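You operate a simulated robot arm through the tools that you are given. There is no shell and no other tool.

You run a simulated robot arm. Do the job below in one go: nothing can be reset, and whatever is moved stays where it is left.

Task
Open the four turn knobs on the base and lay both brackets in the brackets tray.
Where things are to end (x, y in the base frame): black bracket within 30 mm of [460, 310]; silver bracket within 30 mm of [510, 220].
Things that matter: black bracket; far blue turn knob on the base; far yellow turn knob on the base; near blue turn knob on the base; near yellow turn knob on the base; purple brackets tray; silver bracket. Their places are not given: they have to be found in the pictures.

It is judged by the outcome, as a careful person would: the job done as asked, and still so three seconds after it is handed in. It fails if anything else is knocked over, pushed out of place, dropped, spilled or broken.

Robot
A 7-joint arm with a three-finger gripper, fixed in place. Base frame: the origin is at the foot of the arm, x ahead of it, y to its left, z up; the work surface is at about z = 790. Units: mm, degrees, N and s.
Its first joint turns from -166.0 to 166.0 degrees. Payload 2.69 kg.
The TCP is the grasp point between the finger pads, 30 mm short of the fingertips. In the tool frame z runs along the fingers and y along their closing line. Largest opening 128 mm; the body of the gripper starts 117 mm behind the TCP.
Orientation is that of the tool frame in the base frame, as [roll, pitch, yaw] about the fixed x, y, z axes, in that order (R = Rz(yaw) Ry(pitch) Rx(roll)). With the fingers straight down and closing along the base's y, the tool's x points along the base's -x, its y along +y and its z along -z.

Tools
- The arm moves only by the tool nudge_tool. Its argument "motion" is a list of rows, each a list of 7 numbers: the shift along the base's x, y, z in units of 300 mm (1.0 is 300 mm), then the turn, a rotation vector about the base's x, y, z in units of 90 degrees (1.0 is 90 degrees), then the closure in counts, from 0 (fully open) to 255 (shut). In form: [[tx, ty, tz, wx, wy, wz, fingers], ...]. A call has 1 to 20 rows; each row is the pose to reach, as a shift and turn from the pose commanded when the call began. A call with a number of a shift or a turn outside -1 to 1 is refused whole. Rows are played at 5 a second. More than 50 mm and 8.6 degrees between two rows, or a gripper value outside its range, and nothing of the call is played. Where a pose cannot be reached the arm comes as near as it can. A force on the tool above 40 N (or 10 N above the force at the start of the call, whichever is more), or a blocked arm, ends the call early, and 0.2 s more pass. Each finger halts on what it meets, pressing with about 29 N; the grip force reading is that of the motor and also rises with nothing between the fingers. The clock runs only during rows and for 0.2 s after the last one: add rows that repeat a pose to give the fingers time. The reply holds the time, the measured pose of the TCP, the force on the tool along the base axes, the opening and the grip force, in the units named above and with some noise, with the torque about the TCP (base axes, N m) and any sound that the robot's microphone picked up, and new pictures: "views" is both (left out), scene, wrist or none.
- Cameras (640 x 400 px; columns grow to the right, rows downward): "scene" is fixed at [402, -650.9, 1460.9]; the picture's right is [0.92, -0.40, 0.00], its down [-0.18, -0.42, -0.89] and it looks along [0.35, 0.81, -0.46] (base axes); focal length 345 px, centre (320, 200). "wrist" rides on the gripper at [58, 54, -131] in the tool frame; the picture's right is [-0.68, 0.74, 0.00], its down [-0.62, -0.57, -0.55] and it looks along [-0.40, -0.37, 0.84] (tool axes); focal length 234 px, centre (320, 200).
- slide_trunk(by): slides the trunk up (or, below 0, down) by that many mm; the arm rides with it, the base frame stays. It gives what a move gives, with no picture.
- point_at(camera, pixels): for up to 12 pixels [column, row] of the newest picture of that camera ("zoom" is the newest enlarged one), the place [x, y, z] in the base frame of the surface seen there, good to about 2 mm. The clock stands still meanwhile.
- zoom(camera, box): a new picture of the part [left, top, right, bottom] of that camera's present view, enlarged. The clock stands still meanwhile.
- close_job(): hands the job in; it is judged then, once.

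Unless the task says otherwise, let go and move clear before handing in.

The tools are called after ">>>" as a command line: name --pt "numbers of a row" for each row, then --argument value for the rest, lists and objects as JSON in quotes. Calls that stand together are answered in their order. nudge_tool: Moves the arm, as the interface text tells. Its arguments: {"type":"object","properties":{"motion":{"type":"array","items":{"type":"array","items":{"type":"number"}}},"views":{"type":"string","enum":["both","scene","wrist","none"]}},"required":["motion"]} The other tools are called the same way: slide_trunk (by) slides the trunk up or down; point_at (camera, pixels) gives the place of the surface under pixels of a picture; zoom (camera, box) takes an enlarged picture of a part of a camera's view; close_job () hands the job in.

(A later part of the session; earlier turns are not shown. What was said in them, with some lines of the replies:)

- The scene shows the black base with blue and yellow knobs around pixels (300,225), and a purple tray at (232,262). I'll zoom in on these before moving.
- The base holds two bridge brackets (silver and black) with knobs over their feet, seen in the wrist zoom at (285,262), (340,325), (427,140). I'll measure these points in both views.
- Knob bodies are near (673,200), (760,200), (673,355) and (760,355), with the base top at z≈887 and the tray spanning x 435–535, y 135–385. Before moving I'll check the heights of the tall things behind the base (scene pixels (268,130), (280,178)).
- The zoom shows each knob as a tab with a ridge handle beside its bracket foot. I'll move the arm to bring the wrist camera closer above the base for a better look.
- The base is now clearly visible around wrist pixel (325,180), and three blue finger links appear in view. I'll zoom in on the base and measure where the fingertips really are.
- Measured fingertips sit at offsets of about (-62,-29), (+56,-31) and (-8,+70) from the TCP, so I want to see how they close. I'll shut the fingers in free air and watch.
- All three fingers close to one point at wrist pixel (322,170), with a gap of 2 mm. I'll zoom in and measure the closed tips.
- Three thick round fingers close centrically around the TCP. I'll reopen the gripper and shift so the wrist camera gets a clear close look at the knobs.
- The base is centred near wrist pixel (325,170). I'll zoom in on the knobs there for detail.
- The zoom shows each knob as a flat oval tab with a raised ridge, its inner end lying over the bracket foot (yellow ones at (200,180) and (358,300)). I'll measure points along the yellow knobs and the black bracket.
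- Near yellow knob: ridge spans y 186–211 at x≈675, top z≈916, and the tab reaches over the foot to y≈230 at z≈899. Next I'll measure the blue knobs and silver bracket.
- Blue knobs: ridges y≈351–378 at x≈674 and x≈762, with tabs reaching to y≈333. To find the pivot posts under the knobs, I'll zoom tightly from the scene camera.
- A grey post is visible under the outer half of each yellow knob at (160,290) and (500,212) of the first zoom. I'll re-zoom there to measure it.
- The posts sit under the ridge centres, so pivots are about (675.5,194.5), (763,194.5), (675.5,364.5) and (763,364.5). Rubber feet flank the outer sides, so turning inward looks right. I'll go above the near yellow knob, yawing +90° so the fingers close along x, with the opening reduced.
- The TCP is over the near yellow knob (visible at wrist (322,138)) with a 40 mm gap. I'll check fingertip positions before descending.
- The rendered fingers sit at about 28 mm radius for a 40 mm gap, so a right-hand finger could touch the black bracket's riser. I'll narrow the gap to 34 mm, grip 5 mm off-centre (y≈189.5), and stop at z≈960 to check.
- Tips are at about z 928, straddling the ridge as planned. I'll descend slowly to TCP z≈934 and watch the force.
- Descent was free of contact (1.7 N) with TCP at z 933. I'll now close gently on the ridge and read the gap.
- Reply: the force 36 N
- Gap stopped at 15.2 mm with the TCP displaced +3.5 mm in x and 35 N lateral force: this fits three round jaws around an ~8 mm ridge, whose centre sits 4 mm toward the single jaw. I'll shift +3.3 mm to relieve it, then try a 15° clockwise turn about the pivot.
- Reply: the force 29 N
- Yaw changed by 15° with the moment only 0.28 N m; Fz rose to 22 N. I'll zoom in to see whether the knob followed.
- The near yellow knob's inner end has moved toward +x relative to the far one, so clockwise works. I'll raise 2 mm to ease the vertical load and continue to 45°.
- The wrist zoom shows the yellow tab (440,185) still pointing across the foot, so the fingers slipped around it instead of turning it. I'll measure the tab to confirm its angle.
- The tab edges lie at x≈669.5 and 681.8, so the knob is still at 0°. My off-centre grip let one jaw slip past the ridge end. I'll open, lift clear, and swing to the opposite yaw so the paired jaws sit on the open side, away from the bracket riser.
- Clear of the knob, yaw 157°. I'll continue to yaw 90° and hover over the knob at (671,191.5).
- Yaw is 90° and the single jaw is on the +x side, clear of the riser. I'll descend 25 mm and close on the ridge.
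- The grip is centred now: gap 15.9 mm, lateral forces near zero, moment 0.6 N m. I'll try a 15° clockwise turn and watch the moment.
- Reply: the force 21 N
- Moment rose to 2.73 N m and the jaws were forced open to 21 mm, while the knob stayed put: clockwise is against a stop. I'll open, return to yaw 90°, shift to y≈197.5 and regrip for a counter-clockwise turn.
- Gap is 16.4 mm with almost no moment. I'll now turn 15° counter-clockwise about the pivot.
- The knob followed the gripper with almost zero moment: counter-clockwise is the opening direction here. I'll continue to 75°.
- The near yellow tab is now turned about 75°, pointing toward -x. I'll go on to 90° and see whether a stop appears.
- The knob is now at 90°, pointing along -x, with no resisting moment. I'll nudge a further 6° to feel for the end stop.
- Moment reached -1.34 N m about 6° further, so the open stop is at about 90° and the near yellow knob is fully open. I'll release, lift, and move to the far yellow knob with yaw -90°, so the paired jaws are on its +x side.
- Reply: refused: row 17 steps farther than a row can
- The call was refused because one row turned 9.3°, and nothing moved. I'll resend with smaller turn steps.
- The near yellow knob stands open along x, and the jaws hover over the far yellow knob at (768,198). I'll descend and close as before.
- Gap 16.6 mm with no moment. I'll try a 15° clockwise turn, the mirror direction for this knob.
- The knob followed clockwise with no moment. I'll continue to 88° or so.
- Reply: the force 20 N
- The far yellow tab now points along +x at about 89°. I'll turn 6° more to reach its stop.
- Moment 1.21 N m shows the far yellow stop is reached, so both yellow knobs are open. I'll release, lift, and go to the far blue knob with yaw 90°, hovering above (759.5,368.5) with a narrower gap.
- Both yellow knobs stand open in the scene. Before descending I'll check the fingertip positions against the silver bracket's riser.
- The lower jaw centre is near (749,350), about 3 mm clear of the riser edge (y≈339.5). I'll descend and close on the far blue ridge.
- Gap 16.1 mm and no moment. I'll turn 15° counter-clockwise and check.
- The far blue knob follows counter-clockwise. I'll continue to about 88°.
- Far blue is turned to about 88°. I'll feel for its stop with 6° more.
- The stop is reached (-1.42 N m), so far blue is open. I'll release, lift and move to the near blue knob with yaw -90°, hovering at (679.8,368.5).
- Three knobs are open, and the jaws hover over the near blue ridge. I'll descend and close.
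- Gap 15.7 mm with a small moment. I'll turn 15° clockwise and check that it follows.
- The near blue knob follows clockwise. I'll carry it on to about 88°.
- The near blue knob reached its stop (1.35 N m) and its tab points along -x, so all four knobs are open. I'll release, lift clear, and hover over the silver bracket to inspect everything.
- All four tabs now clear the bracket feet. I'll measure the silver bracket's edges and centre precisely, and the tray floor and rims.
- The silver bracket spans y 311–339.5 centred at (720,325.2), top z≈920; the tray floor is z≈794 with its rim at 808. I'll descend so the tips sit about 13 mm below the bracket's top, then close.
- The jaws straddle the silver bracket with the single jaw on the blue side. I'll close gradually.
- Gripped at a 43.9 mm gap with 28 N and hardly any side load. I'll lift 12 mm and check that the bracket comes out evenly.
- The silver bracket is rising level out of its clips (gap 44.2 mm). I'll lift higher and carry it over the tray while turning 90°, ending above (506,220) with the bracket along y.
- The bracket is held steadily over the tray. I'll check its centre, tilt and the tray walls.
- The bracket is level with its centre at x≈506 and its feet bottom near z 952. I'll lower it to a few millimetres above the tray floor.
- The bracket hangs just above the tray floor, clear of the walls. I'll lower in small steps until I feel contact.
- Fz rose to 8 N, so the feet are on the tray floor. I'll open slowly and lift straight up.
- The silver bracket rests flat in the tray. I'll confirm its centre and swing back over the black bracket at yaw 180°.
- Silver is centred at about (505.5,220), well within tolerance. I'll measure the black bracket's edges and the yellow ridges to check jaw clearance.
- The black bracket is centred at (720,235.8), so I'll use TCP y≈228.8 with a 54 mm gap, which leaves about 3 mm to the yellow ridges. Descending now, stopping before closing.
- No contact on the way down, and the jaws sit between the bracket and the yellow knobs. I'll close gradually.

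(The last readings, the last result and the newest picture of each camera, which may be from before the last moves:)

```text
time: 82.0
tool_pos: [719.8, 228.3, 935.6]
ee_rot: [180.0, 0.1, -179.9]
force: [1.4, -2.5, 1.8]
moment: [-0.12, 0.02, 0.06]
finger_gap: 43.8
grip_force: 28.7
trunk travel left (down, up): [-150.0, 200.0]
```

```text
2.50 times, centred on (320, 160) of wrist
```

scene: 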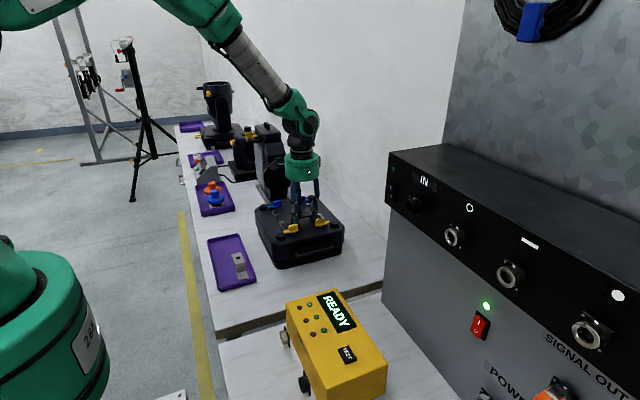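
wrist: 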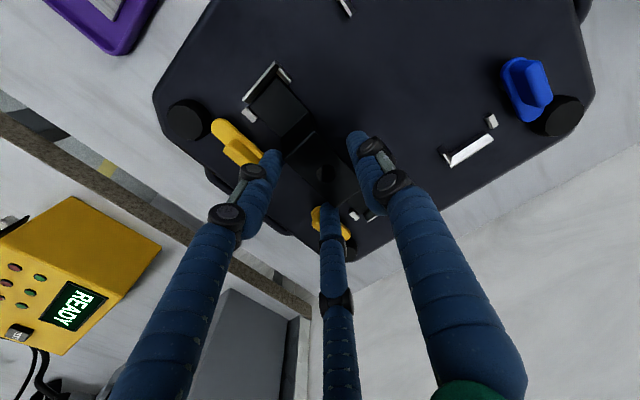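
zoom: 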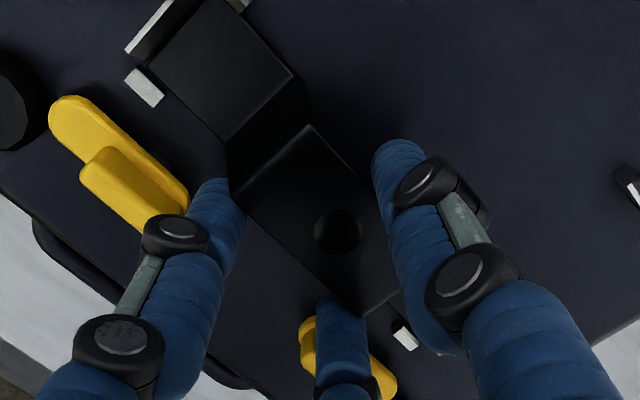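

The black bracket is gripped at 43.8 mm with 28.7 N. I'll lift 12 mm and check it comes up level.

>>> nudge_tool --pt "0 0 0.01 0 0 0 255" --pt "0 0 0.02 0 0 0 255" --pt "0 0 0.03 0 0 0 255" --pt "0 0 0.04 0 0 0 255" --pt "0 0 0.04 0 0 0 255" --views "none"

>>> zoom --camera "scene" --box '[260, 180, 340, 250]'

>>> zoom --camera "wrist" --box '[230, 80, 410, 240]'

```text
time: 83.2
tool_pos: [719.9, 229.0, 948.0]
ee_rot: [-180.0, 0.0, -179.9]
force: [0.1, 0.7, -1.5]
moment: [0.01, 0.01, 0.01]
finger_gap: 43.6
grip_force: 29.4
trunk travel left (down, up): [-150.0, 200.0]
```

```text
5.71 times, centred on (300, 215) of scene
```

zoom: 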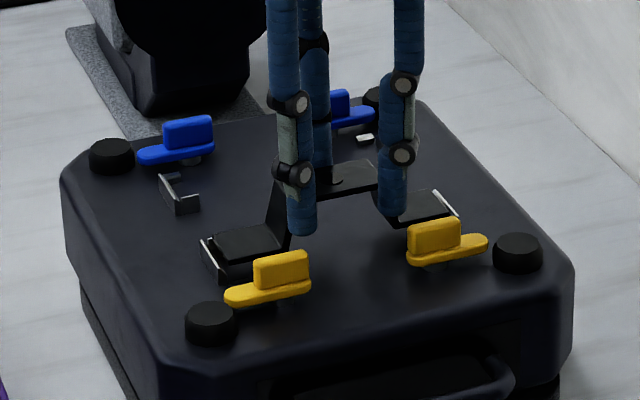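

```text
2.50 times, centred on (320, 160) of wrist
```

zoom: 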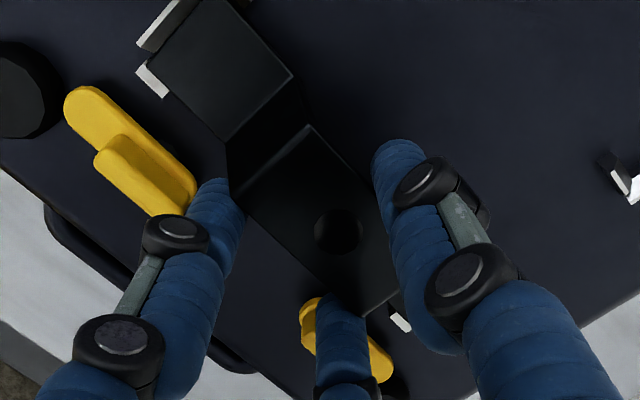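

The black bracket is out of its clips and level. I'll lift and carry it over the tray to (461,310), turning to yaw 90°.

>>> nudge_tool --pt "0 0 0.06 0 0 0 255" --pt "0 0 0.12 0 0 0 255" --pt "0 0 0.175 0 0 0 255" --pt "-0.074 0.0226 0.175 0 0 -0.0833 255" --pt "-0.148 0.0451 0.175 0 0 -0.1667 255" --pt "-0.2219 0.0677 0.175 0 0 -0.25 255" --pt "-0.2959 0.0902 0.175 0 0 -0.3333 255" --pt "-0.3699 0.1128 0.175 0 0 -0.4167 255" --pt "-0.4439 0.1354 0.175 0 0 -0.5 255" --pt "-0.5178 0.1579 0.175 0 0 -0.5833 255" --pt "-0.5918 0.1805 0.175 0 0 -0.6667 255" --pt "-0.6658 0.203 0.175 0 0 -0.75 255" --pt "-0.7398 0.2256 0.175 0 0 -0.8333 255" --pt "-0.8137 0.2481 0.175 0 0 -0.9167 255" --pt "-0.8877 0.2707 0.175 0 0 -1.0 255" --pt "-0.8877 0.2707 0.175 0 0 -1.0 255" --pt "-0.8877 0.2707 0.175 0 0 -1.0 255" --views "both"

>>> zoom --camera "wrist" --box '[220, 40, 440, 240]'

```text
time: 86.8
tool_pos: [452.9, 310.5, 999.4]
ee_rot: [180.0, 0.0, 90.0]
force: [0.4, -0.1, -0.8]
moment: [0.03, -0.02, 0.02]
finger_gap: 43.9
grip_force: 28.8
trunk travel left (down, up): [-150.0, 200.0]
```

scene: 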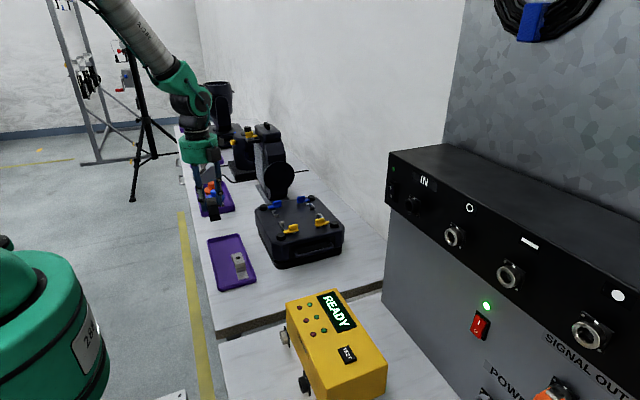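
wrist: 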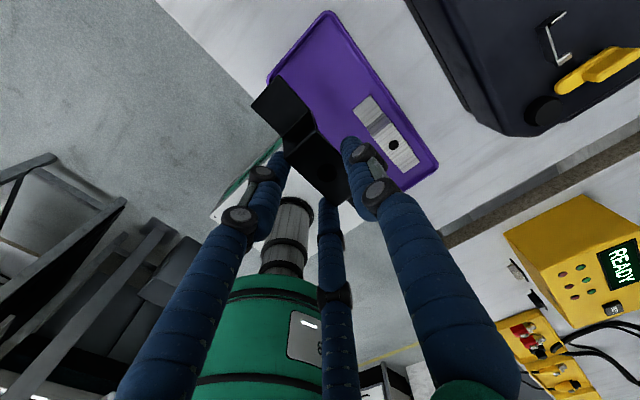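

```text
2.00 times, centred on (330, 140) of wrist
```

zoom: 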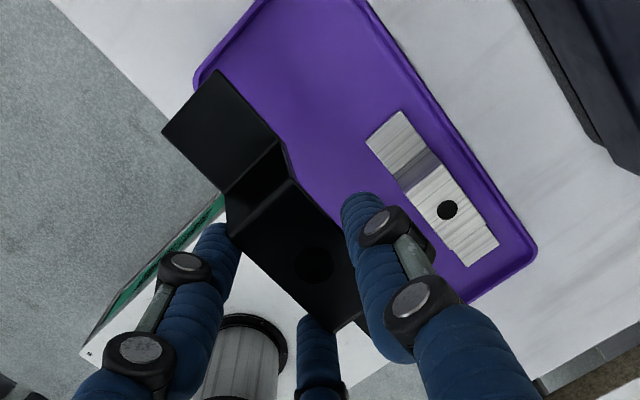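

The black bracket is over the tray with silver visible beside it. I'll measure its position before lowering.

>>> point_at --camera "zoom" --pixels '[[205, 115], [218, 75], [168, 133], [240, 215], [290, 185], [280, 230], [320, 245], [195, 80], [400, 40], [530, 255], [225, 40], [300, 100]]'

```text
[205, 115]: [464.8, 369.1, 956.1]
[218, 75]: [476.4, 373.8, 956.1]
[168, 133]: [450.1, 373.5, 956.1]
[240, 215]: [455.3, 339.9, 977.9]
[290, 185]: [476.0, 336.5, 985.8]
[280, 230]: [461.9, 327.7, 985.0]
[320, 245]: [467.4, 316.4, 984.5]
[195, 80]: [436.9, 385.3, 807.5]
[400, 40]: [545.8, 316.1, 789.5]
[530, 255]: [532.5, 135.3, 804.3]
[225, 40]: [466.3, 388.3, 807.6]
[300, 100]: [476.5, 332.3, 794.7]
```

The bracket's centre is at (463,310) with its end at y≈375, a little close to the wall, so I'll shift 5 mm toward -y and lower to just above the floor.

>>> nudge_tool --pt "0 -0.0167 -0.07 0 0 0 255" --pt "0 -0.0167 -0.14 0 0 0 255" --pt "0 -0.0167 -0.21 0 0 0 255" --pt "0 -0.0167 -0.28 0 0 0 255" --pt "0 -0.0167 -0.35 0 0 0 255" --pt "0 -0.0167 -0.42 0 0 0 255" --pt "0 -0.0167 -0.47 0 0 0 255" --pt "0 -0.0167 -0.505 0 0 0 255" --pt "0 -0.0167 -0.515 0 0 0 255" --pt "0 -0.0167 -0.515 0 0 0 255" --views "both"

>>> zoom --camera "scene" --box '[180, 200, 280, 300]'

>>> zoom --camera "wrist" --box '[220, 40, 440, 240]'

```text
time: 89.0
tool_pos: [455.4, 305.0, 845.4]
ee_rot: [-180.0, 0.0, 89.9]
force: [0.3, 0.6, -1.5]
moment: [-0.03, 0.01, -0.06]
finger_gap: 43.6
grip_force: 29.0
trunk travel left (down, up): [-150.0, 200.0]
```

scene: 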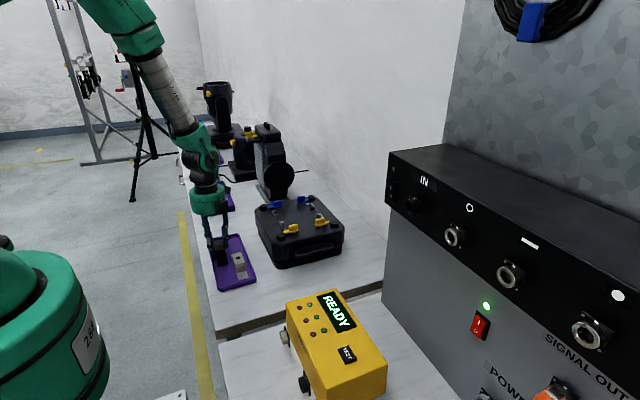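
wrist: 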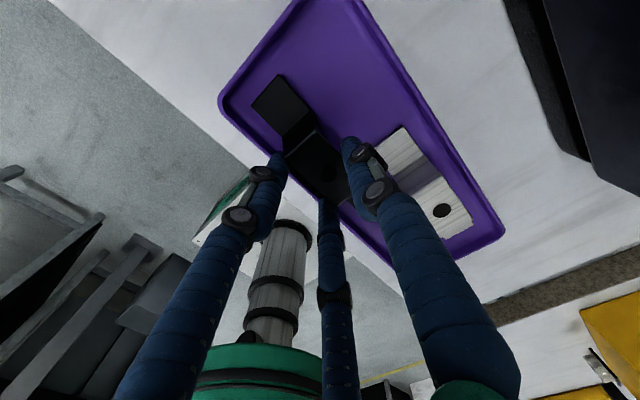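

```text
4.00 times, centred on (230, 250) of scene
```

zoom: 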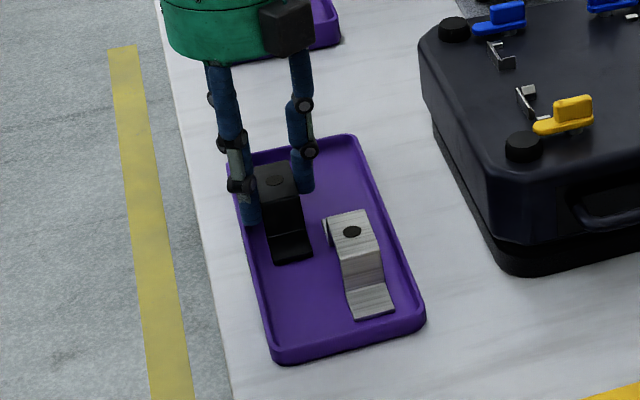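

```text
2.00 times, centred on (330, 140) of wrist
```

zoom: 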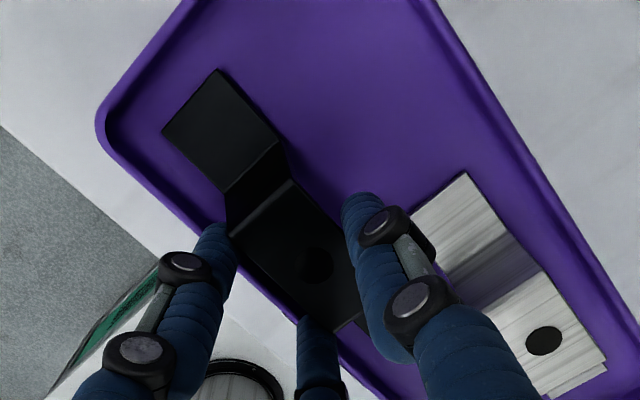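

The black bracket hangs just above the floor, clear of the walls and the silver bracket. I'll lower in small steps to contact.

>>> nudge_tool --pt "0 0 -0.005 0 0 0 255" --pt "0 0 -0.009 0 0 0 255" --pt "0 0 -0.013 0 0 0 255" --pt "0 0 -0.013 0 0 0 255" --views "none"

```text
time: 90.0
tool_pos: [455.3, 305.1, 842.0]
ee_rot: [180.0, 0.0, 90.1]
force: [-3.6, 0.0, 11.4]
moment: [-0.19, 0.31, 0.01]
finger_gap: 43.5
grip_force: 29.2
trunk travel left (down, up): [-150.0, 200.0]
```

Fz is 11 N, so the bracket's feet are on the floor. I'll open slowly and lift straight up.

>>> nudge_tool --pt "0 0 0 0 0 0 165" --pt "0 0 0 0 0 0 157" --pt "0 0 0 0 0 0 150" --pt "0 0 0 0 0 0 145" --pt "0 0 0 0 0 0 145" --pt "0 0 0.03 0 0 0 145" --pt "0 0 0.08 0 0 0 145" --pt "0 0 0.18 0 0 0 145" --pt "0 0 0.3 0 0 0 145" --pt "0 0 0.4 0 0 0 145" --pt "0 0 0.5 0 0 0 145" --pt "0 0 0.6 0 0 0 145" --pt "0 0 0.7 0 0 0 145" --pt "0 0 0.7 0 0 0 145" --views "both"

>>> zoom --camera "scene" --box '[180, 180, 360, 300]'

>>> zoom --camera "wrist" --box '[240, 20, 440, 200]'

```text
time: 93.0
tool_pos: [453.5, 305.2, 1053.2]
ee_rot: [180.0, 0.1, 90.0]
force: [-0.1, -0.6, 1.2]
moment: [0.01, -0.04, -0.01]
finger_gap: 55.1
grip_force: 0.2
trunk travel left (down, up): [-150.0, 200.0]
```

scene: 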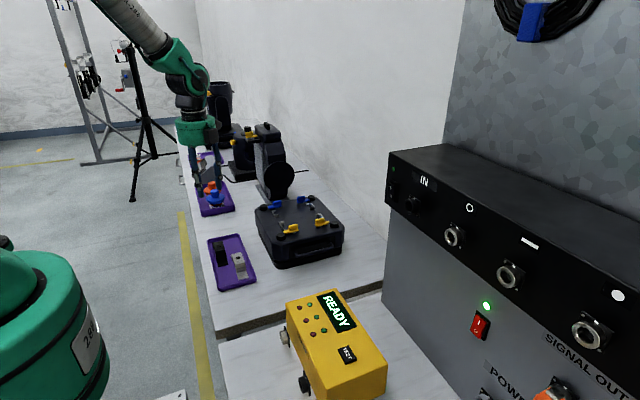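
wrist: 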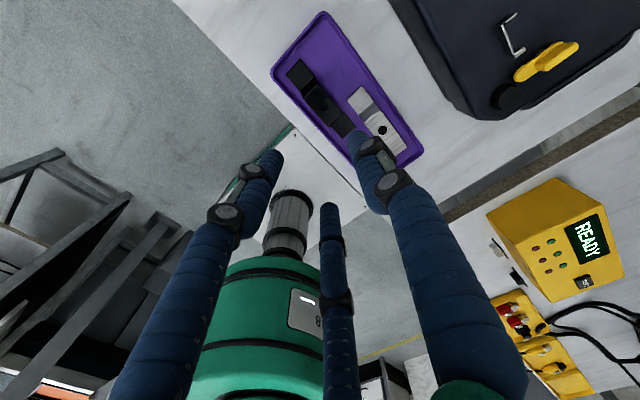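

```text
3.33 times, centred on (270, 240) of scene
```

zoom: 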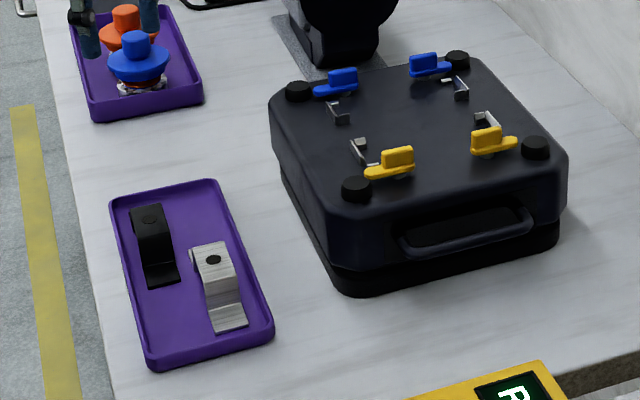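

```text
2.22 times, centred on (340, 110) of wrist
```

zoom: 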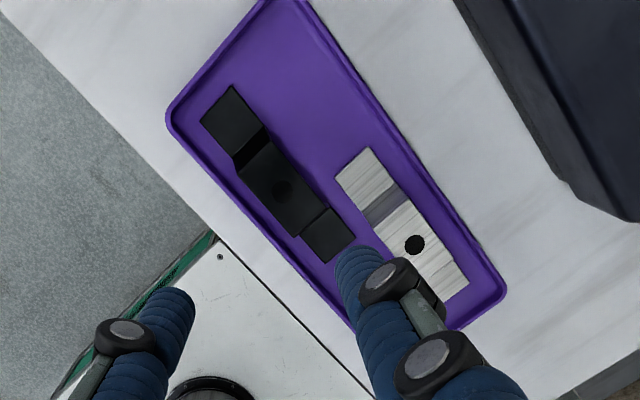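

Both brackets lie in the tray and all four knobs stand open. I'll verify the final coordinates and look closely at the knobs once more.

>>> point_at --camera "zoom" --pixels '[[272, 185], [294, 198], [292, 180], [274, 205], [230, 100], [330, 250], [405, 238], [425, 250], [360, 165], [172, 115], [500, 290], [210, 120]]'

>>> zoom --camera "scene" --box '[255, 185, 345, 245]'

```text
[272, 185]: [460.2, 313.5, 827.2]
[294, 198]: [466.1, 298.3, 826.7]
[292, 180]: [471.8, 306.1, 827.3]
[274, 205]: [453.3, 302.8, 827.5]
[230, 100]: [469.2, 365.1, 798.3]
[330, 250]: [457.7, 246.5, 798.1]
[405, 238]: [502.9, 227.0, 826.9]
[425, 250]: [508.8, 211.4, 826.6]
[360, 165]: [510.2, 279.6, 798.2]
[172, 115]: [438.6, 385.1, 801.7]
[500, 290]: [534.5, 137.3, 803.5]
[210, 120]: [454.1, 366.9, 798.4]
```

```text
6.67 times, centred on (300, 215) of scene
```

zoom: 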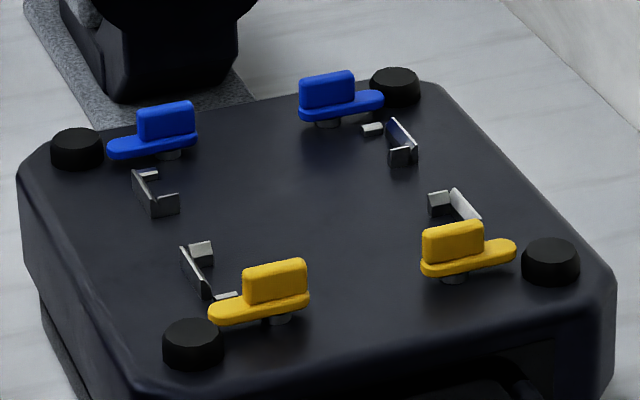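

Black sits at about (463,305) and silver at about (506,219), both flat at floor level. All four tabs point outward along x, and the gripper is clear at z 1053. I'm handing the job in.

>>> close_job

```text
The job is handed in.
```

The job is handed in: all four turn knobs are open and both brackets lie flat in the purple brackets tray.

| Item | Final state | Target |
|---|---|---|
| Black bracket | centre about [463, 305] | within 30 mm of [460, 310] |
| Silver bracket | centre about [506, 219] | within 30 mm of [510, 220] |
| Four knobs | each turned about 90° to its stop, tabs pointing outward along x | open |

- **Knob direction:** The near yellow knob would not turn clockwise; I felt its stop at about 2.7 N m and turned it the other way. The knobs open outward, so near yellow and far blue turn counter-clockwise and the other two clockwise.
- **Gripper:** It behaves as three round jaws closing on one point rather than two flat fingers. My first off-centre grip on the near yellow knob slipped without moving it, and I regripped.
- **Surroundings:** I saw nothing else knocked over or pushed out of place. The gripper was released and lifted clear to about z = 1053 before handing in.
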